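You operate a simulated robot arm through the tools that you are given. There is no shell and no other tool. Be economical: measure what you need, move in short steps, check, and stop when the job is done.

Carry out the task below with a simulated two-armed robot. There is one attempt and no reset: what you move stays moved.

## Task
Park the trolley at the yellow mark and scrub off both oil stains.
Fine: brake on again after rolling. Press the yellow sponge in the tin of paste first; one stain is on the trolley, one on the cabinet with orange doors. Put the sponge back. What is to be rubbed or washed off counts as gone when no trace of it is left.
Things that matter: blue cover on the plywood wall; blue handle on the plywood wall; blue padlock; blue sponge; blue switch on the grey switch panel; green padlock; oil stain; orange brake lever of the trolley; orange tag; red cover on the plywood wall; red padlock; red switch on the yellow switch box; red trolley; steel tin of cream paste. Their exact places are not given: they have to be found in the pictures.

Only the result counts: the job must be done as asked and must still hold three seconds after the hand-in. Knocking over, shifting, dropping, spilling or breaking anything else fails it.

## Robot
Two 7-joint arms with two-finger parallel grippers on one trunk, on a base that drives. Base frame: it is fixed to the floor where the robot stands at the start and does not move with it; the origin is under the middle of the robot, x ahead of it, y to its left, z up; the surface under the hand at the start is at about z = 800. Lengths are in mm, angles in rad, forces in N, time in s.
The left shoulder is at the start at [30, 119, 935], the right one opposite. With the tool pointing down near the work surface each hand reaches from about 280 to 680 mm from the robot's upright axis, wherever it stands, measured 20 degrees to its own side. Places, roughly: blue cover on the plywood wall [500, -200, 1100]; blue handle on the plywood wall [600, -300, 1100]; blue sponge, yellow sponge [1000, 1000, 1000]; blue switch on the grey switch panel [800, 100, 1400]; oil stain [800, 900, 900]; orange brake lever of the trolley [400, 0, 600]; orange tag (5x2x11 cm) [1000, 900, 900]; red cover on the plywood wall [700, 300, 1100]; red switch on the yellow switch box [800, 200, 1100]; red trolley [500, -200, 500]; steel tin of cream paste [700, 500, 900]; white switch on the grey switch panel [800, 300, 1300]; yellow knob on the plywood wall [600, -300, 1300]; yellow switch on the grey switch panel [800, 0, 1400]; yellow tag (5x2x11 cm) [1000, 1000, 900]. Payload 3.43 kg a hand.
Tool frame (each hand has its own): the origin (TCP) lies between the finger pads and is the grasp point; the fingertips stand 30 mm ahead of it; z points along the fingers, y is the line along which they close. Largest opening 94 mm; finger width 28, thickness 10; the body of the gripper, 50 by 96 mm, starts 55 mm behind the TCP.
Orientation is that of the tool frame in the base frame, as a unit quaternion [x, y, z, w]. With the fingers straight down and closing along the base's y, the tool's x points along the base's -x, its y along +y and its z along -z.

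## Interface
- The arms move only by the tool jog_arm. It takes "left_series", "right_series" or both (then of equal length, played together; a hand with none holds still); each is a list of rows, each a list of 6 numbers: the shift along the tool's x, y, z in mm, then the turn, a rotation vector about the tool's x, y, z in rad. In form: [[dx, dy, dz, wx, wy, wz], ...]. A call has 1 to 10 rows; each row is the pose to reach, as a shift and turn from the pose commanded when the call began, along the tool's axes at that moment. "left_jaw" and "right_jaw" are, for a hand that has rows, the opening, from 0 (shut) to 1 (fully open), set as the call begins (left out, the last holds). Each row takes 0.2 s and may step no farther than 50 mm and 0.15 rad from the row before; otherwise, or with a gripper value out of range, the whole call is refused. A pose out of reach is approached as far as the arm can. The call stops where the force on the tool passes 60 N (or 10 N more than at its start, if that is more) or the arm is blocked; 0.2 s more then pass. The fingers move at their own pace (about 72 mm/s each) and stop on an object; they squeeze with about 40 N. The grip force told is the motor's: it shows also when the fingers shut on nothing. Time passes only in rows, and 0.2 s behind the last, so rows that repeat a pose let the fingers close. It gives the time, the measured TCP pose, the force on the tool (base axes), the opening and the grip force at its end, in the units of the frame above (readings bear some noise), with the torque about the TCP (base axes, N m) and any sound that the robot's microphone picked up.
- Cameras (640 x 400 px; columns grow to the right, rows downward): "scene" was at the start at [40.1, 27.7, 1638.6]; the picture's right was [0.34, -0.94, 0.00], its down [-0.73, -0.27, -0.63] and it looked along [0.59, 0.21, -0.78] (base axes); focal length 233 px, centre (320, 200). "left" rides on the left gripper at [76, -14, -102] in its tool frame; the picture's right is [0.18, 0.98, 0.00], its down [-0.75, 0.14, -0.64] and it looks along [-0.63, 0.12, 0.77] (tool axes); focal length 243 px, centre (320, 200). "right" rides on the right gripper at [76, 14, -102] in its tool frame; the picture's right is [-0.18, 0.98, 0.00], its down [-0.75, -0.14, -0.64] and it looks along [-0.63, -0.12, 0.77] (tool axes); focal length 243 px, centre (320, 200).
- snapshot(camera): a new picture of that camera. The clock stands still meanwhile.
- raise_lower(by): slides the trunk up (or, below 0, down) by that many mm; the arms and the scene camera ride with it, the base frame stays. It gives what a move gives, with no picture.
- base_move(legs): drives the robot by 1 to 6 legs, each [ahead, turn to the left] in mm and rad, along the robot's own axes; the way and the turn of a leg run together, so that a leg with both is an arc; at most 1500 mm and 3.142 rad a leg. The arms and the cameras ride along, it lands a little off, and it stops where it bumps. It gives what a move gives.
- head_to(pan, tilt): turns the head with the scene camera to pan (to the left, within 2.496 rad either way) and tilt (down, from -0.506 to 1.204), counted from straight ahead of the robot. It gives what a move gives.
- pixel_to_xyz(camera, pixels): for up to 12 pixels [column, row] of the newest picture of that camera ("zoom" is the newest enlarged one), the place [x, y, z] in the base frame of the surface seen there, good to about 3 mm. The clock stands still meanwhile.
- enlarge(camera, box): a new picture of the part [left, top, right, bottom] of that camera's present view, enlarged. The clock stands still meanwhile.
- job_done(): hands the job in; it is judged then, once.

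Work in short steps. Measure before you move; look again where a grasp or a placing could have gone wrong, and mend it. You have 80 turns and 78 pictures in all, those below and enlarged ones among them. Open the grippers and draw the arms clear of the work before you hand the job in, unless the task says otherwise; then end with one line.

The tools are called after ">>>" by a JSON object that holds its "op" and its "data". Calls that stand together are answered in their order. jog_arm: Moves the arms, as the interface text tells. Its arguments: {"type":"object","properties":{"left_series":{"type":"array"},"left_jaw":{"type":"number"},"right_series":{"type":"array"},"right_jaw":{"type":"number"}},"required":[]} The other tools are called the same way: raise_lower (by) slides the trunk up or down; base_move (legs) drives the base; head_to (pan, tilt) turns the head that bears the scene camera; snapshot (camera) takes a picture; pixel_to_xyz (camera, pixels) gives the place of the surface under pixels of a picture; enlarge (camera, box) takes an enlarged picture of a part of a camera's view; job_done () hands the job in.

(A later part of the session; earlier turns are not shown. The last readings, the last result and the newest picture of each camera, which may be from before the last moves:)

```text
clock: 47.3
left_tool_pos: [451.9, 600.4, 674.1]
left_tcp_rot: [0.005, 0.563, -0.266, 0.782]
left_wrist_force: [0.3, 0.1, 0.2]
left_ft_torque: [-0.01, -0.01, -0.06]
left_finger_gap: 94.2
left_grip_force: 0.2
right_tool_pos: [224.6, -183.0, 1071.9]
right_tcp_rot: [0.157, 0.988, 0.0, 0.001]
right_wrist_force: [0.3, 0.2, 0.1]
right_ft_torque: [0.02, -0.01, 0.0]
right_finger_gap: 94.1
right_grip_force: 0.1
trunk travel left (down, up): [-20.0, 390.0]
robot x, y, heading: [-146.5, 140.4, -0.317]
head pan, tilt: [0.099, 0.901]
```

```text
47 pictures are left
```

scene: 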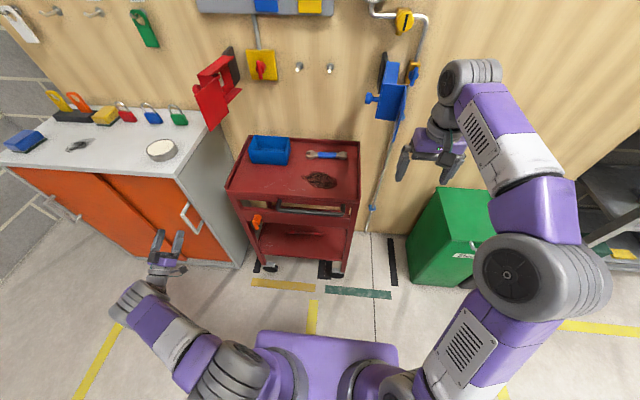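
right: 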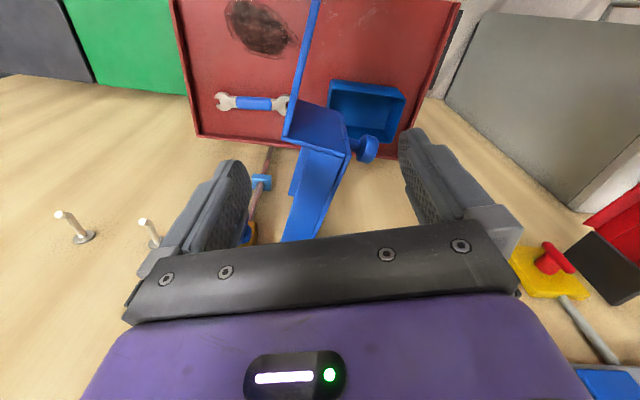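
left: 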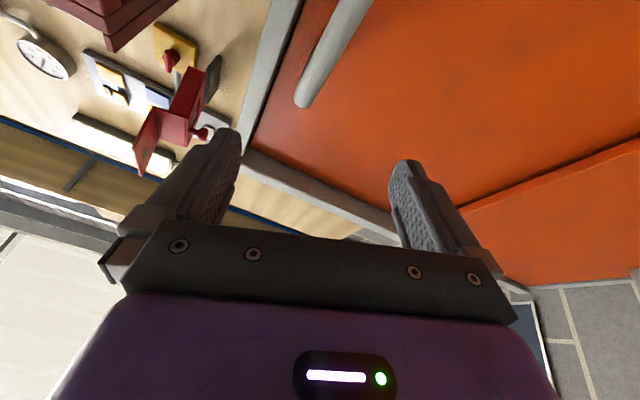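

I measure the trolley, T-bar and marks now.

>>> {"op": "enlarge", "data": {"camera": "scene", "box": [215, 120, 405, 310]}}

>>> {"op": "enlarge", "data": {"camera": "scene", "box": [230, 200, 360, 310]}}

>>> {"op": "pixel_to_xyz", "data": {"camera": "scene", "pixels": [[250, 139], [359, 141], [228, 191], [354, 203], [251, 282], [315, 288], [258, 218], [256, 224], [264, 262], [322, 270], [393, 270], [243, 264]]}}

```text
2.11 times, centred on (310, 215) of scene
```

zoom: 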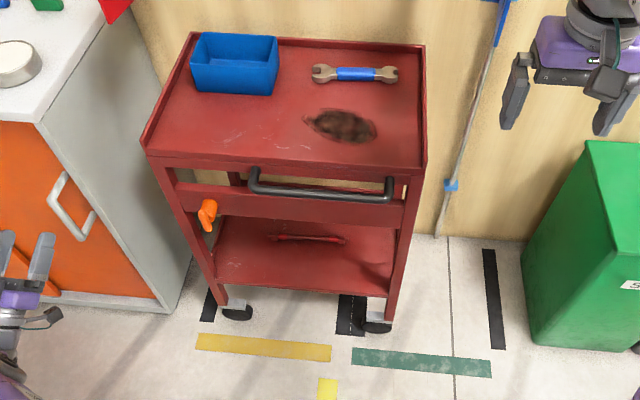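

```text
3.64 times, centred on (295, 255) of scene
```

zoom: 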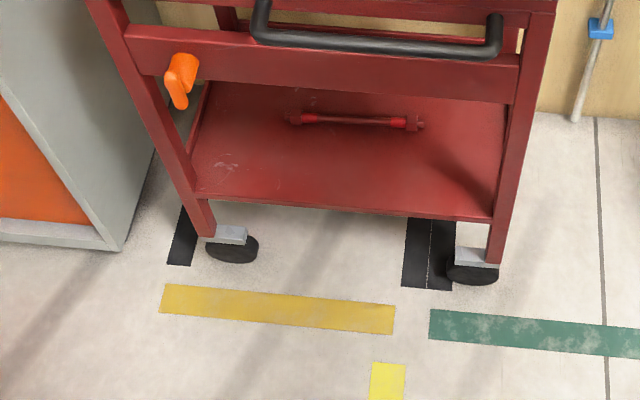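

```text
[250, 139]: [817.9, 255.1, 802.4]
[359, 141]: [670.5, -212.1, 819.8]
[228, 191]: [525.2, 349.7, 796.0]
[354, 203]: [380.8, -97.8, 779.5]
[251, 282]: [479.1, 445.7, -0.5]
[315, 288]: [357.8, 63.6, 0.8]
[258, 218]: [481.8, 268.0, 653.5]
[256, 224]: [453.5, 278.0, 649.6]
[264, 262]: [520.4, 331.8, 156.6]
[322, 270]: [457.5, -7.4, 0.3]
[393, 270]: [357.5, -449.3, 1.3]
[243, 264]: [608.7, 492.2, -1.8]
```

I refine using casters, legs and black strips in the latest zoom.

>>> {"op": "pixel_to_xyz", "data": {"camera": "zoom", "pixels": [[212, 252], [252, 254], [452, 275], [493, 276], [175, 255], [188, 255], [408, 278], [424, 278], [434, 278], [449, 278], [200, 222], [497, 250]]}}

>>> {"op": "pixel_to_xyz", "data": {"camera": "zoom", "pixels": [[163, 298], [393, 320], [432, 325], [166, 266], [190, 267], [402, 287], [427, 290], [451, 291], [230, 235], [476, 256], [268, 32], [492, 45]]}}

```text
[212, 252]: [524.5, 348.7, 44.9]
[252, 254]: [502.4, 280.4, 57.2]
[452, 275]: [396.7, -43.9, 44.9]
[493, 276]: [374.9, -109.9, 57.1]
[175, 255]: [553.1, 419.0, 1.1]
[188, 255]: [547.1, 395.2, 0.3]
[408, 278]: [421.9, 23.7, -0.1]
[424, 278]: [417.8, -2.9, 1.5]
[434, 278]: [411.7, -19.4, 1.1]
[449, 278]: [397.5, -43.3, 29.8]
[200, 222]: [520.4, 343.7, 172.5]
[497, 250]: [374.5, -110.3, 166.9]
```

```text
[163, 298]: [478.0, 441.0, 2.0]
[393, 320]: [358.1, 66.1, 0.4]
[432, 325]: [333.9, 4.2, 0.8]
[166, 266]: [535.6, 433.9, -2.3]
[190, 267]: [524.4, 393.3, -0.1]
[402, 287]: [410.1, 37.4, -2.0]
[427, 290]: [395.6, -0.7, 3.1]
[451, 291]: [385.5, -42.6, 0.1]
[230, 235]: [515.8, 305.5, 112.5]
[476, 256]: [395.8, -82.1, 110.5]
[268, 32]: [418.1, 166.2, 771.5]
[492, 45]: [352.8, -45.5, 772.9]
```

Wheels match the black tracks (centre s≈350) and the yellow strip centre is s≈370, so I need about 108 mm more. I bring the hand to 100 mm before the T.

>>> {"op": "jog_arm", "data": {"left_series": [[18, -38, -1, 0, 0, 0], [36, -77, -2, 0, 0, 0], [54, -115, -3, 0, 0, 0], [72, -154, -4, 0, 0, 0], [90, -192, -5, 0, 0, 0], [108, -231, -6, 0, 0, 0], [126, -269, -6, 0, 0, 0], [126, -269, -6, 0, 0, 0]]}}

>>> {"op": "snapshot", "data": {"camera": "left"}}

```text
clock: 49.1
left_tool_pos: [363.6, 318.4, 638.0]
left_tcp_rot: [0.004, 0.563, -0.266, 0.783]
left_wrist_force: [-0.3, -0.1, 0.0]
left_ft_torque: [-0.02, -0.01, -0.02]
left_finger_gap: 93.8
left_grip_force: 0.1
right_tool_pos: [223.0, -184.1, 1072.8]
right_tcp_rot: [0.157, 0.988, 0.0, 0.0]
right_wrist_force: [-0.4, 0.0, 0.0]
right_ft_torque: [-0.02, 0.01, 0.0]
right_finger_gap: 94.2
right_grip_force: 0.0
trunk travel left (down, up): [-20.0, 390.0]
robot x, y, heading: [-147.3, 143.2, -0.32]
head pan, tilt: [0.099, 0.901]
```

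```text
44 pictures are left
```

left: 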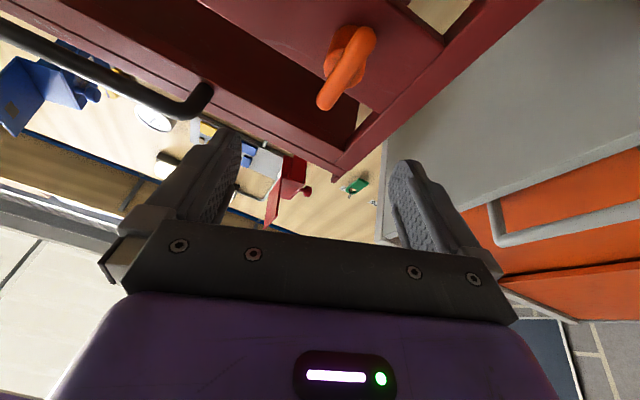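

I measure the T here to align.

>>> {"op": "pixel_to_xyz", "data": {"camera": "left", "pixels": [[360, 40], [345, 70], [326, 103], [337, 50]]}}

```text
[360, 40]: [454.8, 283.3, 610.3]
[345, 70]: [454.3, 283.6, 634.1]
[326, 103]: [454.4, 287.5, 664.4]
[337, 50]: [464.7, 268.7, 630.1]
```

Advance onto the bar and close.

>>> {"op": "jog_arm", "data": {"left_series": [[12, 2.5, 32, 0, 0, 0], [24, 5, 64, 0, 0, 0], [35, 7.3, 94, 0, 0, 0]]}}

>>> {"op": "jog_arm", "data": {"left_series": [[0, 0, 0, 0, 0, 0], [0, 0, 0, 0, 0, 0], [0, 0, 0, 0, 0, 0], [0, 0, 0, 0, 0, 0]], "left_jaw": 0}}

```text
clock: 49.9
left_tool_pos: [459.1, 282.4, 640.6]
left_tcp_rot: [0.003, 0.563, -0.266, 0.783]
left_wrist_force: [-0.1, 0.0, -0.2]
left_ft_torque: [-0.02, -0.04, -0.01]
left_finger_gap: 94.2
left_grip_force: 0.1
right_tool_pos: [225.7, -184.4, 1071.5]
right_tcp_rot: [0.157, 0.988, 0.001, -0.001]
right_wrist_force: [0.6, -0.2, 0.1]
right_ft_torque: [0.04, 0.02, 0.0]
right_finger_gap: 93.8
right_grip_force: 0.1
trunk travel left (down, up): [-20.0, 390.0]
robot x, y, heading: [-148.1, 146.7, -0.316]
head pan, tilt: [0.099, 0.901]
```

```text
clock: 50.9
left_tool_pos: [458.5, 283.7, 640.0]
left_tcp_rot: [0.004, 0.564, -0.264, 0.782]
left_wrist_force: [3.4, 2.0, -8.5]
left_ft_torque: [0.94, -0.1, 2.02]
left_finger_gap: 34.9
left_grip_force: 45.1
right_tool_pos: [225.9, -184.8, 1072.4]
right_tcp_rot: [0.157, 0.988, 0.0, 0.0]
right_wrist_force: [1.0, 0.7, -0.7]
right_ft_torque: [-0.01, -0.03, 0.03]
right_finger_gap: 93.8
right_grip_force: 0.1
trunk travel left (down, up): [-20.0, 390.0]
robot x, y, heading: [-149.0, 147.3, -0.321]
head pan, tilt: [0.099, 0.901]
```

Gripped (34.9 mm). I pull the remaining 108 mm along the wall.

>>> {"op": "jog_arm", "data": {"left_series": [[-4, 12, 0, 0, 0, 0], [-9, 27, 0, 0, 0, 0], [-15, 44, 0, 0, 0, 0], [-21, 61, -1, 0, 0, 0], [-27, 79, -1, 0, 0, 0], [-32, 94, -1, 0, 0, 0], [-34.8, 102.4, -1.2, 0, 0, 0], [-34.8, 102.4, -1.2, 0, 0, 0]]}}

>>> {"op": "enlarge", "data": {"camera": "scene", "box": [200, 120, 360, 310]}}

```text
clock: 52.7
left_tool_pos: [488.1, 381.1, 639.8]
left_tcp_rot: [0.004, 0.564, -0.269, 0.781]
left_wrist_force: [-17.3, -19.2, -21.9]
left_ft_torque: [0.94, -1.28, 1.4]
left_finger_gap: 35.1
left_grip_force: 44.7
right_tool_pos: [224.8, -185.3, 1072.2]
right_tcp_rot: [0.158, 0.987, 0.001, 0.0]
right_wrist_force: [0.7, 0.3, 1.3]
right_ft_torque: [-0.01, 0.01, 0.0]
right_finger_gap: 94.0
right_grip_force: 0.1
trunk travel left (down, up): [-20.0, 390.0]
robot x, y, heading: [-149.8, 144.1, -0.324]
head pan, tilt: [0.099, 0.901]
```

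```text
2.11 times, centred on (280, 215) of scene
```

zoom: 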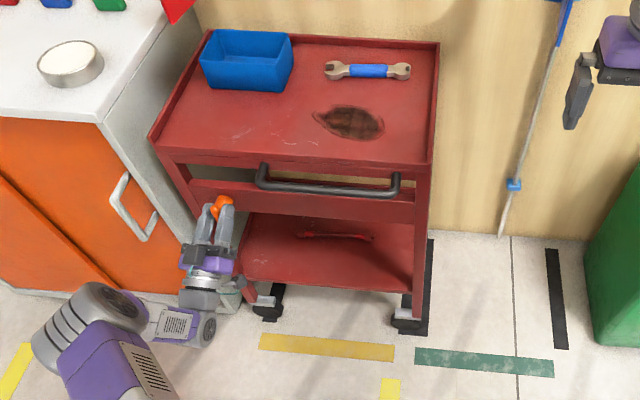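

The hand moved 102 mm with some resistance at the end; I measure casters against tracks.

>>> {"op": "enlarge", "data": {"camera": "scene", "box": [240, 230, 340, 310]}}

>>> {"op": "pixel_to_xyz", "data": {"camera": "scene", "pixels": [[228, 136], [337, 141]]}}

```text
5.00 times, centred on (290, 270) of scene
```

zoom: 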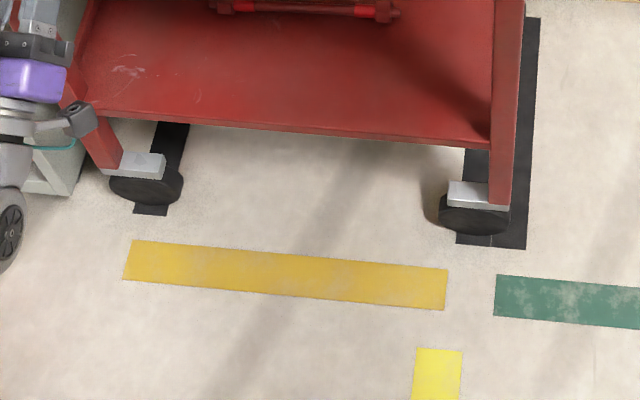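

```text
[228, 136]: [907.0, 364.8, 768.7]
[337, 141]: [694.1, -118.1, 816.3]
```

Casters stand on the black tracks (centre ≈351) while the yellow strip centre is ≈370; I nudge 9 mm further to sit between both.

>>> {"op": "jog_arm", "data": {"left_series": [[-1.6, 4.7, 0, 0, 0, 0], [-3.2, 9.5, 0, 0, 0, 0], [-3.2, 9.5, 0, 0, 0, 0], [-3.2, 9.5, 0, 0, 0, 0]]}}

>>> {"op": "enlarge", "data": {"camera": "scene", "box": [240, 230, 340, 310]}}

```text
clock: 53.4
left_tool_pos: [491.0, 381.2, 640.2]
left_tcp_rot: [0.01, 0.564, -0.278, 0.778]
left_wrist_force: [-5.9, -7.3, 3.3]
left_ft_torque: [1.01, -0.08, 1.46]
left_finger_gap: 35.9
left_grip_force: 45.3
right_tool_pos: [223.1, -185.6, 1073.8]
right_tcp_rot: [0.157, 0.988, 0.001, 0.001]
right_wrist_force: [0.1, 0.4, 0.8]
right_ft_torque: [-0.02, -0.03, 0.0]
right_finger_gap: 94.1
right_grip_force: 0.1
trunk travel left (down, up): [-20.0, 390.0]
robot x, y, heading: [-148.2, 143.8, -0.323]
head pan, tilt: [0.099, 0.901]
stopped in row 3 (left hand): the force on the tool passed its limit at 61 N (the readings are from after the stop); the commanded pose is now the measured one
```

```text
5.00 times, centred on (290, 270) of scene
```

zoom: 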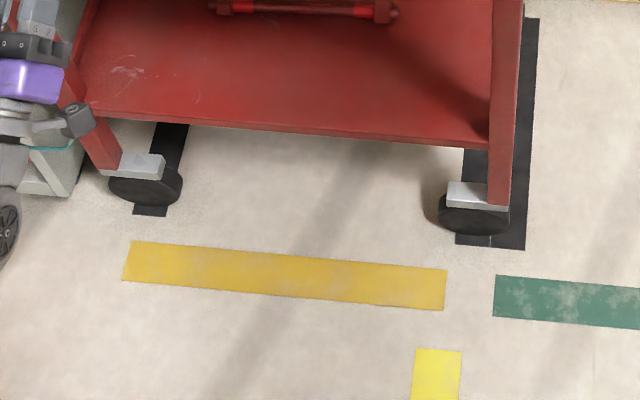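

The trolley is stopped there (wheels on the tracks, front alongside the yellow strip). I turn the brake back clockwise.

>>> {"op": "jog_arm", "data": {"left_series": [[0, 0, 0, 0.048, 0.023, 0.135], [0, 0, 0, 0.095, 0.047, 0.27], [0, 0, 0, 0.143, 0.07, 0.405], [0, 0, 0, 0.191, 0.093, 0.54], [0, 0, 0, 0.239, 0.117, 0.675], [0, 0, 0, 0.286, 0.14, 0.81], [0, 0, 0, 0.334, 0.163, 0.945], [0, 0, 0, 0.382, 0.187, 1.08], [0, 0, 0, 0.429, 0.21, 1.215], [0, 0, 0, 0.477, 0.233, 1.35]]}}

>>> {"op": "enlarge", "data": {"camera": "scene", "box": [200, 160, 320, 280]}}

```text
clock: 55.6
left_tool_pos: [489.5, 378.6, 642.2]
left_tcp_rot: [0.552, 0.435, 0.15, 0.695]
left_wrist_force: [-6.5, -14.0, 22.0]
left_ft_torque: [-0.52, -1.24, -0.07]
left_finger_gap: 34.6
left_grip_force: 44.7
right_tool_pos: [221.8, -185.7, 1073.3]
right_tcp_rot: [0.158, 0.987, 0.001, 0.002]
right_wrist_force: [0.9, -0.2, -0.3]
right_ft_torque: [0.0, 0.01, 0.02]
right_finger_gap: 94.1
right_grip_force: 0.1
trunk travel left (down, up): [-20.0, 390.0]
robot x, y, heading: [-147.8, 143.0, -0.319]
head pan, tilt: [0.099, 0.901]
```

```text
3.33 times, centred on (260, 220) of scene
```

zoom: 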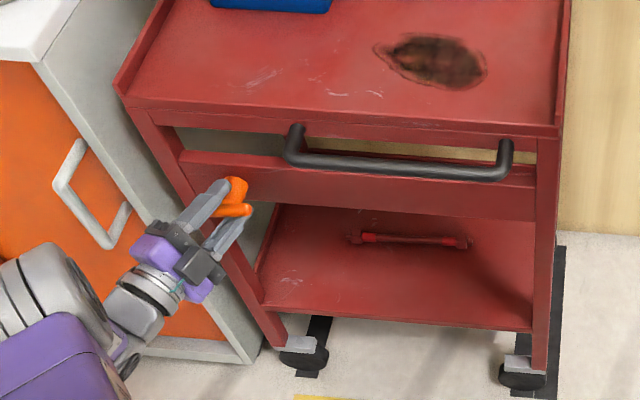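

Nearly horizontal; I add another 0.25 rad to reach the stop, then check.

>>> {"op": "jog_arm", "data": {"left_series": [[0, 0, 0, 0.043, 0.02, 0.12], [0, 0, 0, 0.082, 0.04, 0.233], [0, 0, 0, 0.082, 0.04, 0.233]]}}

```text
clock: 56.4
left_tool_pos: [490.2, 380.1, 642.9]
left_tcp_rot: [0.623, 0.387, 0.223, 0.642]
left_wrist_force: [-7.5, -12.5, 24.9]
left_ft_torque: [-0.63, -1.66, -0.8]
left_finger_gap: 34.5
left_grip_force: 44.5
right_tool_pos: [222.1, -186.8, 1073.1]
right_tcp_rot: [0.157, 0.988, 0.001, 0.002]
right_wrist_force: [0.5, -0.9, 0.4]
right_ft_torque: [0.01, 0.0, -0.03]
right_finger_gap: 93.9
right_grip_force: 0.0
trunk travel left (down, up): [-20.0, 390.0]
robot x, y, heading: [-145.5, 145.4, -0.325]
head pan, tilt: [0.099, 0.901]
```

I test the brake with a slight 8 mm tug to the right.

>>> {"op": "jog_arm", "data": {"left_series": [[-3.7, -0.7, 1.4, 0, 0, 0], [-7.4, -1.4, 2.9, 0, 0, 0], [-7.4, -1.4, 2.9, 0, 0, 0]]}}

```text
clock: 57.2
left_tool_pos: [489.0, 379.8, 643.2]
left_tcp_rot: [0.622, 0.39, 0.229, 0.639]
left_wrist_force: [15.0, 13.8, 24.9]
left_ft_torque: [-0.51, -1.65, 0.43]
left_finger_gap: 34.4
left_grip_force: 45.0
right_tool_pos: [225.1, -182.7, 1073.2]
right_tcp_rot: [0.157, 0.988, 0.0, 0.001]
right_wrist_force: [-0.4, -0.1, 0.1]
right_ft_torque: [0.0, -0.01, -0.01]
right_finger_gap: 94.1
right_grip_force: 0.1
trunk travel left (down, up): [-20.0, 390.0]
robot x, y, heading: [-147.9, 145.4, -0.32]
head pan, tilt: [0.099, 0.901]
```

The trolley is held (force reverses, no motion): brake is on. I open, retreat 120 mm, and raise the trunk.

>>> {"op": "jog_arm", "data": {"left_series": [[0, 0, 0, 0, 0, 0], [0, 0, 0, 0, 0, 0], [0, 0, 0, 0, 0, 0], [-13, -6, -37, 0, 0, 0], [-27, -12, -74, 0, 0, 0], [-40, -18, -112, 0, 0, 0]], "left_jaw": 1}}

>>> {"op": "raise_lower", "data": {"by": 300}}

>>> {"op": "snapshot", "data": {"camera": "scene"}}

```text
clock: 58.6
left_tool_pos: [374.1, 410.9, 639.2]
left_tcp_rot: [0.625, 0.391, 0.222, 0.638]
left_wrist_force: [-0.2, -0.2, 0.6]
left_ft_torque: [-0.02, -0.03, 0.02]
left_finger_gap: 93.9
left_grip_force: 0.1
right_tool_pos: [224.2, -184.1, 1072.9]
right_tcp_rot: [0.158, 0.987, -0.001, 0.0]
right_wrist_force: [-0.3, -0.4, -0.1]
right_ft_torque: [0.02, 0.0, 0.03]
right_finger_gap: 93.8
right_grip_force: 0.1
trunk travel left (down, up): [-20.0, 390.0]
robot x, y, heading: [-146.6, 138.5, -0.32]
head pan, tilt: [0.099, 0.901]
```

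```text
clock: 61.6
left_tool_pos: [373.3, 410.8, 939.7]
left_tcp_rot: [0.625, 0.392, 0.22, 0.638]
left_wrist_force: [-0.4, 1.4, -0.2]
left_ft_torque: [-0.03, -0.03, 0.01]
left_finger_gap: 94.0
left_grip_force: 0.2
right_tool_pos: [224.6, -184.7, 1371.5]
right_tcp_rot: [0.159, 0.987, 0.0, 0.0]
right_wrist_force: [0.2, 0.1, 0.0]
right_ft_torque: [-0.03, 0.01, 0.0]
right_finger_gap: 94.1
right_grip_force: 0.1
trunk travel left (down, up): [-320.0, 90.0]
robot x, y, heading: [-149.7, 144.6, -0.32]
head pan, tilt: [0.099, 0.901]
```

```text
39 pictures are left
```

scene: 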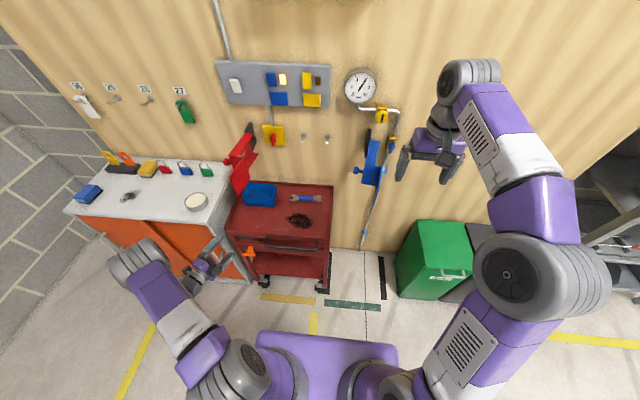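

Measure the sponge, tin, both stains, padlocks, red cover and cabinet edges.

>>> {"op": "enlarge", "data": {"camera": "scene", "box": [60, 130, 340, 270]}}

>>> {"op": "pixel_to_xyz", "data": {"camera": "scene", "pixels": [[148, 166], [142, 176], [155, 176], [128, 196], [196, 199], [196, 193], [299, 221], [250, 165], [243, 140], [68, 212], [205, 218], [243, 185]]}}

```text
2.29 times, centred on (200, 200) of scene
```

zoom: 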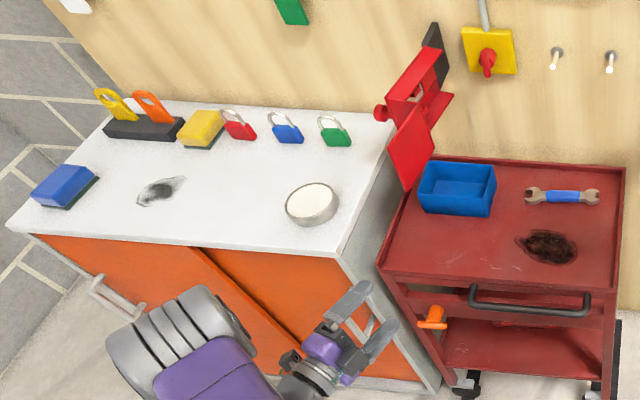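

```text
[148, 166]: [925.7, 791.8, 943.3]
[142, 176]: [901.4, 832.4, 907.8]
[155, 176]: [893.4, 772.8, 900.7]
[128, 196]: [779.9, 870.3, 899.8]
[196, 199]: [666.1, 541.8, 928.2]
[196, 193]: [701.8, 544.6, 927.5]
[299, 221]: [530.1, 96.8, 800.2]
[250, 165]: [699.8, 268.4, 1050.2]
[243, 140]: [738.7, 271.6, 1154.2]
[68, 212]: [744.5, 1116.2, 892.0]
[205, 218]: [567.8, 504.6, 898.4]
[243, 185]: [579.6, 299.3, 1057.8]
```

The brake T is horizontal again and everything is located. I turn the left hand back toward tool-down while raising it.

>>> {"op": "jog_arm", "data": {"left_series": [[-15, 14, 6, 0.052, 0.097, -0.09], [-30, 28, 12, 0.104, 0.195, -0.18], [-45, 42, 17, 0.156, 0.292, -0.27], [-60, 56, 23, 0.208, 0.389, -0.36], [-76, 71, 29, 0.26, 0.487, -0.451], [-91, 85, 35, 0.312, 0.584, -0.541], [-106, 99, 41, 0.364, 0.681, -0.631], [-121, 113, 46, 0.417, 0.779, -0.721], [-136, 127, 52, 0.469, 0.876, -0.811], [-151, 141, 58, 0.521, 0.973, -0.901]]}}

```text
clock: 63.8
left_tool_pos: [358.3, 271.2, 1105.0]
left_tcp_rot: [0.366, 0.892, 0.089, 0.25]
left_wrist_force: [0.2, 0.3, 0.1]
left_ft_torque: [-0.02, 0.0, 0.0]
left_finger_gap: 93.9
left_grip_force: 0.1
right_tool_pos: [224.8, -188.6, 1371.5]
right_tcp_rot: [0.159, 0.987, 0.0, 0.0]
right_wrist_force: [0.0, -0.1, -0.2]
right_ft_torque: [0.08, 0.02, 0.0]
right_finger_gap: 94.1
right_grip_force: 0.1
trunk travel left (down, up): [-320.0, 90.0]
robot x, y, heading: [-146.7, 142.4, -0.316]
head pan, tilt: [0.099, 0.901]
```

Finish the turn to tool-down.

>>> {"op": "jog_arm", "data": {"left_series": [[-11, -3, -16, 0.052, 0.095, -0.09], [-22, -5, -32, 0.103, 0.19, -0.18], [-34, -8, -48, 0.155, 0.284, -0.271], [-45, -11, -64, 0.206, 0.379, -0.361], [-56, -14, -80, 0.258, 0.474, -0.451], [-56, -14, -80, 0.258, 0.474, -0.451]]}}

```text
clock: 65.2
left_tool_pos: [341.6, 228.4, 1190.6]
left_tcp_rot: [0.156, 0.988, 0.001, 0.0]
left_wrist_force: [0.1, 0.5, 0.3]
left_ft_torque: [0.01, 0.02, 0.01]
left_finger_gap: 94.1
left_grip_force: 0.0
right_tool_pos: [224.5, -184.8, 1372.5]
right_tcp_rot: [0.158, 0.987, -0.001, 0.001]
right_wrist_force: [0.5, 0.2, -0.6]
right_ft_torque: [0.03, -0.04, 0.02]
right_finger_gap: 93.9
right_grip_force: 0.2
trunk travel left (down, up): [-320.0, 90.0]
robot x, y, heading: [-146.2, 142.6, -0.318]
head pan, tilt: [0.099, 0.901]
```

Before driving near the cabinet I check the base's own extent with points on its front edge.

>>> {"op": "pixel_to_xyz", "data": {"camera": "scene", "pixels": [[258, 333], [320, 335], [392, 347], [396, 370], [254, 370], [200, 210], [98, 218], [30, 235]]}}

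```text
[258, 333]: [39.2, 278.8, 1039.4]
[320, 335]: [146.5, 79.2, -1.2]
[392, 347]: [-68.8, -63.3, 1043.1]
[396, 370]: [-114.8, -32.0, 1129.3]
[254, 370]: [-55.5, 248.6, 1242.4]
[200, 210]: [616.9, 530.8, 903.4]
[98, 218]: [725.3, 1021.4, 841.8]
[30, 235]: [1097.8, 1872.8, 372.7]
```

Plenty of room; I drive to stand in front of the cabinet (about 700 mm left, 200 mm nearer).

>>> {"op": "base_move", "data": {"legs": [[0, 1.287], [728, 0], [0, -1.287]]}}

>>> {"op": "head_to", "data": {"pan": 0.15, "tilt": 0.85}}

>>> {"op": "snapshot", "data": {"camera": "scene"}}

>>> {"op": "snapshot", "data": {"camera": "left"}}

```text
clock: 75.5
left_tool_pos: [754.4, 825.9, 1190.2]
left_tcp_rot: [0.155, 0.988, 0.001, 0.001]
left_wrist_force: [0.6, -0.3, -0.3]
left_ft_torque: [-0.02, -0.01, -0.01]
left_finger_gap: 94.0
left_grip_force: 0.0
right_tool_pos: [636.4, 413.9, 1372.2]
right_tcp_rot: [0.157, 0.988, 0.0, 0.0]
right_wrist_force: [-0.3, -0.9, -0.2]
right_ft_torque: [-0.03, 0.02, -0.01]
right_finger_gap: 94.1
right_grip_force: 0.0
trunk travel left (down, up): [-320.0, 90.0]
robot x, y, heading: [262.9, 739.0, -0.32]
head pan, tilt: [0.099, 0.901]
```

```text
clock: 76.1
left_tool_pos: [754.4, 825.4, 1189.2]
left_tcp_rot: [0.155, 0.988, 0.001, 0.0]
left_wrist_force: [0.2, 0.2, -0.1]
left_ft_torque: [-0.02, -0.01, 0.0]
left_finger_gap: 94.1
left_grip_force: 0.0
right_tool_pos: [636.4, 413.3, 1372.0]
right_tcp_rot: [0.158, 0.987, -0.001, 0.001]
right_wrist_force: [-0.3, -0.7, -1.0]
right_ft_torque: [-0.01, 0.04, 0.02]
right_finger_gap: 94.1
right_grip_force: 0.1
trunk travel left (down, up): [-320.0, 90.0]
robot x, y, heading: [265.1, 738.4, -0.317]
head pan, tilt: [0.15, 0.85]
```

```text
37 pictures are left
```

scene: 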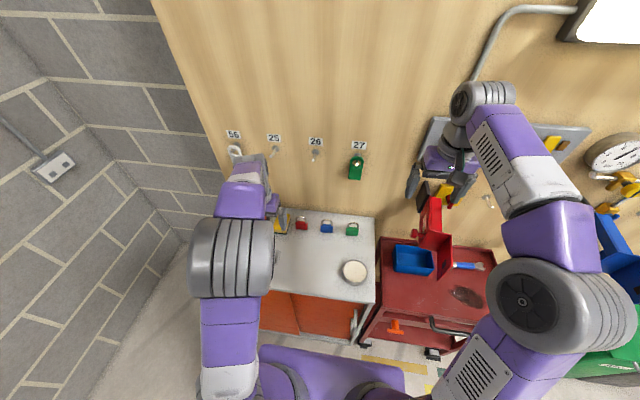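

```text
36 pictures are left
```

left: 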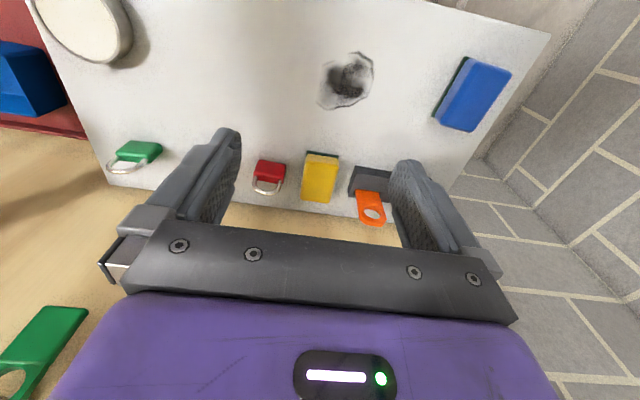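

The left camera shows the yellow sponge at (320,178), the grey stain at (347,80) and the tin at (85,25). I measure.

>>> {"op": "pixel_to_xyz", "data": {"camera": "left", "pixels": [[306, 158], [337, 160], [303, 199], [330, 201], [320, 178], [337, 154], [284, 168], [352, 188], [80, 20], [110, 45]]}}

>>> {"op": "enlarge", "data": {"camera": "left", "box": [230, 40, 410, 220]}}

>>> {"op": "pixel_to_xyz", "data": {"camera": "left", "pixels": [[318, 68], [373, 68], [320, 108], [370, 60], [347, 80], [334, 62], [365, 95], [345, 105]]}}

```text
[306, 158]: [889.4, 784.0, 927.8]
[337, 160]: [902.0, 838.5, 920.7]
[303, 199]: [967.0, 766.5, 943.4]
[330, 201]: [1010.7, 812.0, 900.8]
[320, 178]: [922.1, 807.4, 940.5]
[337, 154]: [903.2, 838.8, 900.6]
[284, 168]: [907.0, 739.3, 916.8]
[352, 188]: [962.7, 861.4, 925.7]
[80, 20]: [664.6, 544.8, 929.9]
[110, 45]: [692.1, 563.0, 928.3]
```

```text
2.22 times, centred on (320, 130) of left
```

zoom: 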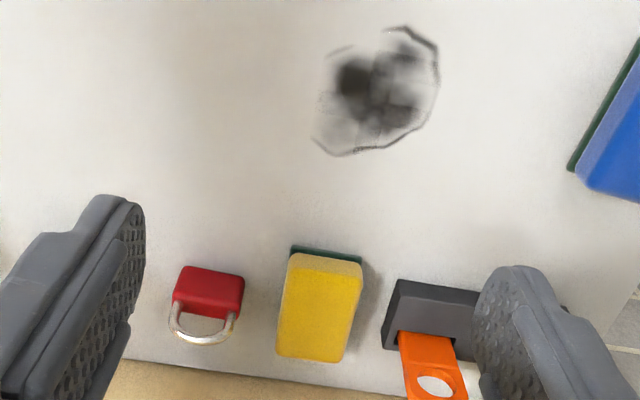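

```text
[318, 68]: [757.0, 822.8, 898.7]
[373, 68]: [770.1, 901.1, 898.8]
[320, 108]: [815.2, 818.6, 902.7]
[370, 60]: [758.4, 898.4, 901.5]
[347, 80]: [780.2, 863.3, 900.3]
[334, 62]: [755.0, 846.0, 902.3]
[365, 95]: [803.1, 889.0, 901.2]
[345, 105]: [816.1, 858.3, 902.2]
```

Sponge is about 85×56×42 mm, axis heading ≈ -0.227, centre ≈(935,802). I check how close the orange tag's upper end is.

>>> {"op": "pixel_to_xyz", "data": {"camera": "left", "pixels": [[370, 196], [360, 200], [366, 222], [384, 220], [355, 172], [388, 175], [359, 214], [270, 172]]}}

```text
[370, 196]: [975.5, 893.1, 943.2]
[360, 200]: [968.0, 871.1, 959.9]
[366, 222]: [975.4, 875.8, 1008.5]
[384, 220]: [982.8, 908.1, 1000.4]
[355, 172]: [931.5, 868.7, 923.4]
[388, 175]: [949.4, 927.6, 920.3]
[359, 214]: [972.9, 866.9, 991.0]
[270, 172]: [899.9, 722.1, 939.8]
```

Approach above the sponge at z≈1000 with 0.09 rad yaw and jaws at 0.85.

>>> {"op": "jog_arm", "data": {"left_series": [[-42, 8, 20, 0, 0, -0.03], [-83, 16, 45, 0, 0, -0.06], [-125, 24, 80, 0, 0, -0.09], [-166, 32, 105, 0, 0, -0.09], [-166, 32, 150, 0, 0, -0.09], [-166, 32, 185, 0, 0, -0.09], [-166, 32, 185, 0, 0, -0.09]], "left_jaw": 0.88}}

>>> {"op": "snapshot", "data": {"camera": "left"}}

```text
refused: row 3 steps farther than a row can; nothing moved
```

```text
34 pictures are left
```

left: 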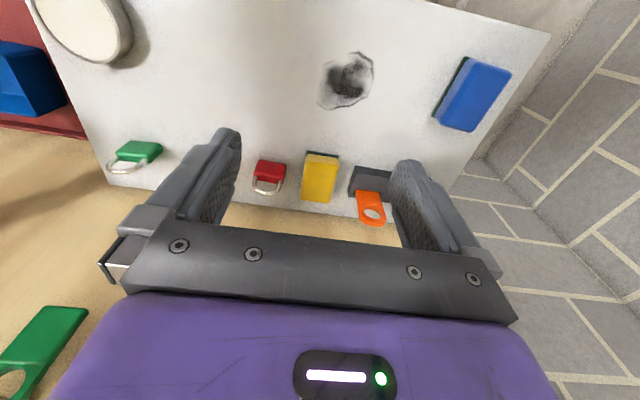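

A row was too long; same move with smaller rows.

>>> {"op": "jog_arm", "data": {"left_series": [[-38, 7, 20, 0, 0, -0.03], [-76, 14, 42, 0, 0, -0.06], [-110, 21, 70, 0, 0, -0.09], [-142, 27, 100, 0, 0, -0.09], [-166, 32, 130, 0, 0, -0.09], [-166, 32, 160, 0, 0, -0.09], [-166, 32, 185, 0, 0, -0.09], [-166, 32, 185, 0, 0, -0.09]], "left_jaw": 0.88}}

>>> {"op": "snapshot", "data": {"camera": "left"}}

```text
clock: 77.9
left_tool_pos: [922.8, 805.3, 1005.7]
left_tcp_rot: [0.11, 0.994, 0.002, 0.002]
left_wrist_force: [-0.1, -0.2, 0.5]
left_ft_torque: [-0.01, -0.01, -0.01]
left_finger_gap: 82.4
left_grip_force: 0.1
right_tool_pos: [636.5, 413.1, 1372.3]
right_tcp_rot: [0.157, 0.988, 0.001, 0.001]
right_wrist_force: [-0.4, 0.1, -0.4]
right_ft_torque: [0.02, -0.05, 0.0]
right_finger_gap: 93.9
right_grip_force: 0.0
trunk travel left (down, up): [-320.0, 90.0]
robot x, y, heading: [266.4, 737.9, -0.319]
head pan, tilt: [0.15, 0.85]
```

```text
33 pictures are left
```

left: 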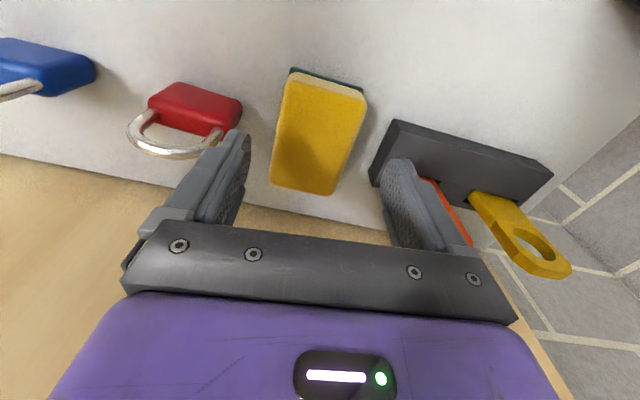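

I measure the sponge top corners to fix centre and yaw.

>>> {"op": "pixel_to_xyz", "data": {"camera": "left", "pixels": [[291, 84], [362, 101], [333, 191], [275, 182], [318, 140], [300, 73], [240, 110], [385, 130], [373, 180], [215, 135]]}}

```text
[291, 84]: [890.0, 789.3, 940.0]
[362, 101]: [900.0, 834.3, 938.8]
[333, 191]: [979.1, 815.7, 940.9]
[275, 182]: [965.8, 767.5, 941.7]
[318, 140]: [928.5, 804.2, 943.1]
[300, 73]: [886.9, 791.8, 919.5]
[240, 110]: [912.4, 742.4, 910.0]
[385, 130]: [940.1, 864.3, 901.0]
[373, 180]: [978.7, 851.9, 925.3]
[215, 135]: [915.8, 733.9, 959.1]
```

Aligned (centreline y≈804.8 at x=923). Go down to z≈935 and close.

>>> {"op": "jog_arm", "data": {"left_series": [[0, 0, 25, 0, 0, 0], [0, 0, 50, 0, 0, 0], [0, 0, 70, 0, 0, 0], [0, 0, 70, 0, 0, 0]]}}

>>> {"op": "jog_arm", "data": {"left_series": [[0, 0, 0, 0, 0, 0], [0, 0, 0, 0, 0, 0], [0, 0, 0, 0, 0, 0], [0, 0, 0, 0, 0, 0]], "left_jaw": 0}}

```text
clock: 78.9
left_tool_pos: [923.4, 805.0, 935.5]
left_tcp_rot: [0.11, 0.994, 0.001, 0.001]
left_wrist_force: [0.2, 0.2, 0.2]
left_ft_torque: [0.02, 0.03, 0.0]
left_finger_gap: 82.5
left_grip_force: 0.1
right_tool_pos: [636.9, 412.4, 1371.6]
right_tcp_rot: [0.157, 0.988, -0.001, 0.001]
right_wrist_force: [0.6, 0.3, 0.3]
right_ft_torque: [-0.02, 0.0, 0.01]
right_finger_gap: 94.2
right_grip_force: 0.1
trunk travel left (down, up): [-320.0, 90.0]
robot x, y, heading: [268.3, 740.5, -0.322]
head pan, tilt: [0.15, 0.85]
```

```text
clock: 79.9
left_tool_pos: [923.9, 804.4, 934.8]
left_tcp_rot: [0.111, 0.994, 0.001, 0.001]
left_wrist_force: [-1.4, 0.6, 0.1]
left_ft_torque: [-0.01, -0.01, 0.02]
left_finger_gap: 65.0
left_grip_force: 40.0
right_tool_pos: [637.7, 412.0, 1372.7]
right_tcp_rot: [0.157, 0.988, -0.001, 0.002]
right_wrist_force: [-0.3, 0.3, 0.1]
right_ft_torque: [0.02, -0.01, 0.0]
right_finger_gap: 94.0
right_grip_force: 0.0
trunk travel left (down, up): [-320.0, 90.0]
robot x, y, heading: [264.5, 738.8, -0.32]
head pan, tilt: [0.15, 0.85]
```

Held at 65 mm. I lift 120 mm and move part-way towards the tin at ≈(667,543).

>>> {"op": "jog_arm", "data": {"left_series": [[0, 0, -40, 0, 0, 0], [0, 0, -80, 0, 0, 0], [0, 0, -120, 0, 0, 0], [24, -39, -120, 0, 0, 0], [48, -78, -120, 0, 0, 0], [72, -117, -120, 0, 0, 0], [96, -156, -120, 0, 0, 0], [120, -195, -120, 0, 0, 0], [144, -233, -120, 0, 0, 0], [144, -233, -120, 0, 0, 0]]}}

>>> {"op": "snapshot", "data": {"camera": "left"}}

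```text
clock: 82.1
left_tool_pos: [730.5, 610.4, 1055.5]
left_tcp_rot: [0.11, 0.994, 0.001, 0.002]
left_wrist_force: [-0.3, 0.6, -1.1]
left_ft_torque: [0.01, 0.01, 0.04]
left_finger_gap: 64.5
left_grip_force: 40.0
right_tool_pos: [637.7, 414.4, 1372.2]
right_tcp_rot: [0.157, 0.988, 0.0, 0.0]
right_wrist_force: [0.3, 0.0, 0.0]
right_ft_torque: [0.0, 0.0, 0.03]
right_finger_gap: 93.9
right_grip_force: 0.1
trunk travel left (down, up): [-320.0, 90.0]
robot x, y, heading: [268.5, 742.0, -0.315]
head pan, tilt: [0.15, 0.85]
```

```text
32 pictures are left
```

left: 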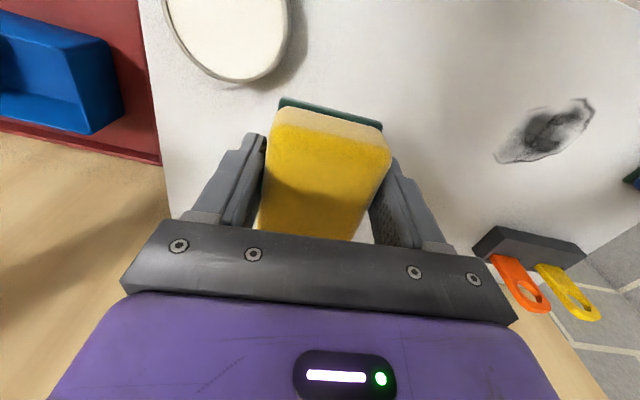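

Held well. I measure the tin rim.

>>> {"op": "pixel_to_xyz", "data": {"camera": "left", "pixels": [[225, 20], [228, 76], [285, 25], [168, 12], [264, 68], [190, 58], [230, 83], [225, 3]]}}

```text
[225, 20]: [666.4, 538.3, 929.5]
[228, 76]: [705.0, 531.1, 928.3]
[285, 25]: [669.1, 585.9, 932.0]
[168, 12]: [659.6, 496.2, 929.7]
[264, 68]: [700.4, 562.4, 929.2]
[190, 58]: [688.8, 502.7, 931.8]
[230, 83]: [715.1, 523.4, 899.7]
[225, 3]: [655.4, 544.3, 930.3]
```

Tin centre ≈(663,541), r≈45, paste z≈929. I place the sponge above it and lower to 10 mm above the paste, then press gently.

>>> {"op": "jog_arm", "data": {"left_series": [[20, -27, 0, 0, 0, 0], [41, -55, 0, 0, 0, 0], [62, -82, 0, 0, 0, 0], [62, -82, 40, 0, 0, 0], [62, -82, 78, 0, 0, 0], [62, -82, 78, 0, 0, 0]]}}

>>> {"op": "jog_arm", "data": {"left_series": [[0, 0, 5, 0, 0, 0], [0, 0, 9, 0, 0, 0], [0, 0, 12, 0, 0, 0], [0, 0, 14, 0, 0, 0], [0, 0, 16, 0, 0, 0], [0, 0, 18, 0, 0, 0], [0, 0, 18, 0, 0, 0]]}}

```text
clock: 83.5
left_tool_pos: [651.6, 543.5, 976.3]
left_tcp_rot: [0.11, 0.994, 0.001, 0.001]
left_wrist_force: [-0.1, 1.3, 0.7]
left_ft_torque: [-0.04, 0.01, 0.0]
left_finger_gap: 64.2
left_grip_force: 39.9
right_tool_pos: [637.4, 413.5, 1373.3]
right_tcp_rot: [0.157, 0.988, -0.001, 0.0]
right_wrist_force: [0.4, -0.2, 0.2]
right_ft_torque: [-0.02, -0.03, -0.03]
right_finger_gap: 93.8
right_grip_force: 0.0
trunk travel left (down, up): [-320.0, 90.0]
robot x, y, heading: [263.5, 736.9, -0.317]
head pan, tilt: [0.15, 0.85]
```

```text
clock: 85.1
left_tool_pos: [651.8, 542.4, 961.5]
left_tcp_rot: [0.111, 0.994, -0.001, 0.005]
left_wrist_force: [1.9, 5.0, 45.7]
left_ft_torque: [0.39, 0.3, -0.27]
left_finger_gap: 63.9
left_grip_force: 40.3
right_tool_pos: [634.8, 414.5, 1373.5]
right_tcp_rot: [0.157, 0.988, -0.001, 0.001]
right_wrist_force: [0.4, -0.4, 0.7]
right_ft_torque: [0.0, -0.01, 0.01]
right_finger_gap: 94.1
right_grip_force: 0.0
trunk travel left (down, up): [-320.0, 90.0]
robot x, y, heading: [268.6, 738.5, -0.322]
head pan, tilt: [0.15, 0.85]
```

Pressed at 46 N. Lift and look at the tin and sponge.

>>> {"op": "jog_arm", "data": {"left_series": [[0, 0, -30, 0, 0, 0], [0, 0, -75, 0, 0, 0], [-40, 20, -100, 0, 0, 0], [-80, 40, -100, 0, 0, 0]]}}

>>> {"op": "snapshot", "data": {"camera": "left"}}

>>> {"op": "snapshot", "data": {"camera": "scene"}}

```text
refused: row 3 steps farther than a row can; nothing moved
```

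```text
31 pictures are left
```

left: 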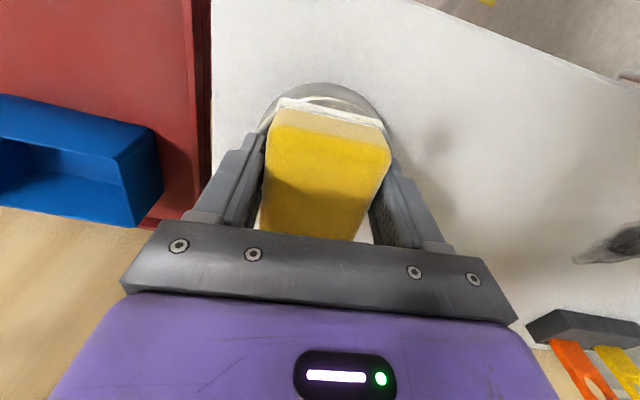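

```text
30 pictures are left
```

scene: 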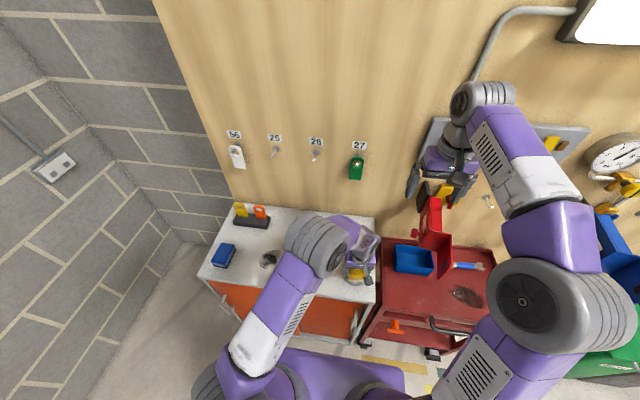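

Paste is on the sponge (white face). Lift and move over the cabinet stain (centre ≈(786,860)).

>>> {"op": "jog_arm", "data": {"left_series": [[0, 0, -30, 0, 0, 0], [0, 0, -60, 0, 0, 0], [-6, 42, -60, 0, 0, 0], [-12, 85, -60, 0, 0, 0], [-18, 128, -60, 0, 0, 0], [-24, 170, -60, 0, 0, 0], [-30, 213, -60, 0, 0, 0], [-36, 255, -60, 0, 0, 0], [-42, 298, -60, 0, 0, 0], [-49, 340, -60, 0, 0, 0]]}}

>>> {"op": "snapshot", "data": {"camera": "left"}}

```text
clock: 87.3
left_tool_pos: [774.4, 866.3, 1018.1]
left_tcp_rot: [0.111, 0.994, -0.001, 0.002]
left_wrist_force: [0.0, 0.3, -1.4]
left_ft_torque: [-0.05, -0.01, -0.04]
left_finger_gap: 63.4
left_grip_force: 39.6
right_tool_pos: [637.5, 414.6, 1373.2]
right_tcp_rot: [0.157, 0.988, 0.0, 0.001]
right_wrist_force: [0.4, -0.5, 0.3]
right_ft_torque: [0.0, 0.02, 0.02]
right_finger_gap: 94.2
right_grip_force: 0.1
trunk travel left (down, up): [-320.0, 90.0]
robot x, y, heading: [267.0, 737.6, -0.316]
head pan, tilt: [0.15, 0.85]
```

```text
29 pictures are left
```

left: 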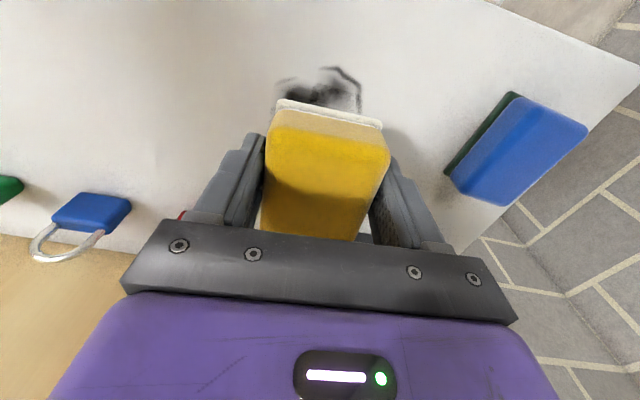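

Lower onto the stain until light contact force.

>>> {"op": "jog_arm", "data": {"left_series": [[0, 0, 40, 0, 0, 0], [0, 0, 72, 0, 0, 0], [0, 0, 79, 0, 0, 0], [0, 0, 82, 0, 0, 0], [0, 0, 85, 0, 0, 0], [0, 0, 85, 0, 0, 0]]}}

```text
clock: 88.7
left_tool_pos: [776.4, 863.7, 934.8]
left_tcp_rot: [0.11, 0.994, 0.001, 0.003]
left_wrist_force: [-0.3, 1.8, 12.6]
left_ft_torque: [-0.36, -0.22, -0.09]
left_finger_gap: 63.3
left_grip_force: 40.2
right_tool_pos: [636.7, 412.8, 1374.0]
right_tcp_rot: [0.158, 0.987, -0.001, 0.0]
right_wrist_force: [-1.0, 0.8, -0.2]
right_ft_torque: [-0.01, 0.0, -0.03]
right_finger_gap: 94.0
right_grip_force: 0.0
trunk travel left (down, up): [-320.0, 90.0]
robot x, y, heading: [269.8, 738.9, -0.316]
head pan, tilt: [0.15, 0.85]
```

Contact at 12.6 N. Scrub with strokes along y and x.

>>> {"op": "jog_arm", "data": {"left_series": [[0, 20, 1, 0, 0, 0], [0, 38, 1, 0, 0, 0], [15, 30, 1, 0, 0, 0], [25, 5, 1, 0, 0, 0], [25, -25, 1, 0, 0, 0], [10, -40, 1, 0, 0, 0], [-15, -35, 1, 0, 0, 0], [-25, -5, 1, 0, 0, 0], [-25, 30, 1, 0, 0, 0], [0, 0, 1, 0, 0, 0]]}}

>>> {"op": "jog_arm", "data": {"left_series": [[0, 30, 1, 0, 0, 0], [0, 45, 1, 0, 0, 0], [0, 10, 1, 0, 0, 0], [0, -30, 1, 0, 0, 0], [0, -45, 1, 0, 0, 0], [20, -20, 1, 0, 0, 0], [25, 20, 1, 0, 0, 0], [0, 40, 1, 0, 0, 0], [-25, 10, 1, 0, 0, 0], [-20, -30, 1, 0, 0, 0]]}}

>>> {"op": "jog_arm", "data": {"left_series": [[20, 30, -40, 0, 0, 0], [30, 30, -85, 0, 0, 0], [70, 30, -100, 0, 0, 0], [110, 30, -100, 0, 0, 0]]}}

>>> {"op": "snapshot", "data": {"camera": "left"}}

```text
clock: 90.9
left_tool_pos: [774.9, 865.2, 933.5]
left_tcp_rot: [0.11, 0.994, 0.002, 0.003]
left_wrist_force: [4.7, 5.9, 18.3]
left_ft_torque: [-0.09, 0.04, 0.02]
left_finger_gap: 63.2
left_grip_force: 40.4
right_tool_pos: [635.2, 412.0, 1373.5]
right_tcp_rot: [0.157, 0.988, 0.001, 0.001]
right_wrist_force: [-0.2, -0.7, 0.0]
right_ft_torque: [0.02, -0.03, 0.02]
right_finger_gap: 94.1
right_grip_force: 0.1
trunk travel left (down, up): [-320.0, 90.0]
robot x, y, heading: [262.3, 738.1, -0.316]
head pan, tilt: [0.15, 0.85]
```

```text
clock: 93.1
left_tool_pos: [789.8, 830.7, 933.4]
left_tcp_rot: [0.111, 0.994, 0.003, 0.004]
left_wrist_force: [6.2, 11.3, 29.8]
left_ft_torque: [0.29, 0.63, -0.34]
left_finger_gap: 63.3
left_grip_force: 40.3
right_tool_pos: [634.7, 411.6, 1372.1]
right_tcp_rot: [0.159, 0.987, 0.0, 0.001]
right_wrist_force: [0.6, -0.5, -0.7]
right_ft_torque: [0.05, -0.03, 0.01]
right_finger_gap: 93.8
right_grip_force: 0.0
trunk travel left (down, up): [-320.0, 90.0]
robot x, y, heading: [269.1, 740.7, -0.319]
head pan, tilt: [0.15, 0.85]
```

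```text
refused: row 1 steps farther than a row can; nothing moved
```

```text
28 pictures are left
```

left: 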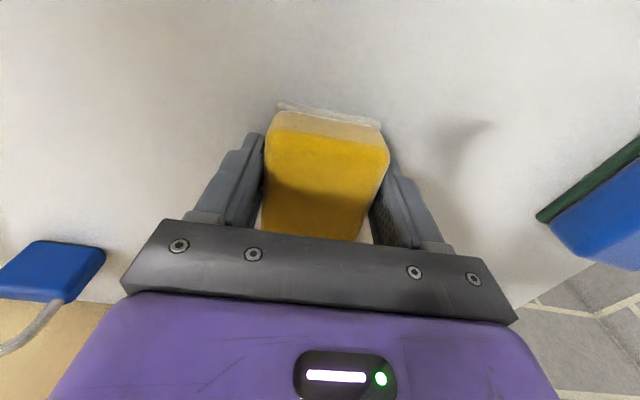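

Looks nearly clean; some faint smudge may remain at (465,145). I lift and move back to see the whole area.

>>> {"op": "jog_arm", "data": {"left_series": [[0, 0, -40, 0, 0, 0], [0, 0, -80, 0, 0, 0], [0, 0, -100, 0, 0, 0], [-40, 0, -110, 0, 0, 0], [-70, 0, -120, 0, 0, 0]]}}

>>> {"op": "enlarge", "data": {"camera": "left", "box": [160, 0, 560, 250]}}

```text
clock: 94.3
left_tool_pos: [856.6, 814.4, 1051.4]
left_tcp_rot: [0.11, 0.994, 0.001, 0.001]
left_wrist_force: [-0.1, -0.5, -0.1]
left_ft_torque: [-0.01, 0.0, -0.01]
left_finger_gap: 63.2
left_grip_force: 39.8
right_tool_pos: [638.1, 412.7, 1372.9]
right_tcp_rot: [0.157, 0.988, -0.001, 0.0]
right_wrist_force: [0.3, 0.4, 0.1]
right_ft_torque: [0.01, -0.05, 0.02]
right_finger_gap: 94.5
right_grip_force: 0.0
trunk travel left (down, up): [-320.0, 90.0]
robot x, y, heading: [263.3, 740.2, -0.317]
head pan, tilt: [0.15, 0.85]
```

```text
1.60 times, centred on (360, 125) of left
```

zoom: 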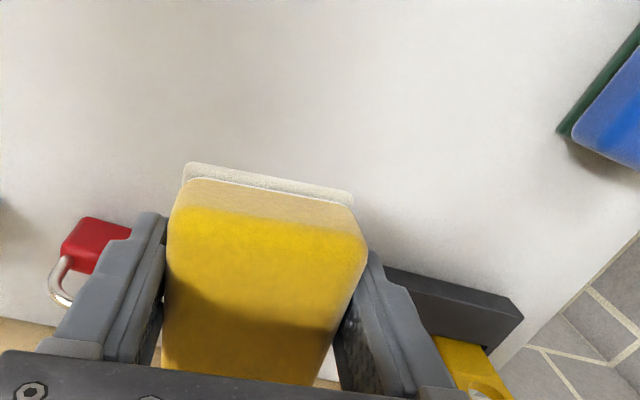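

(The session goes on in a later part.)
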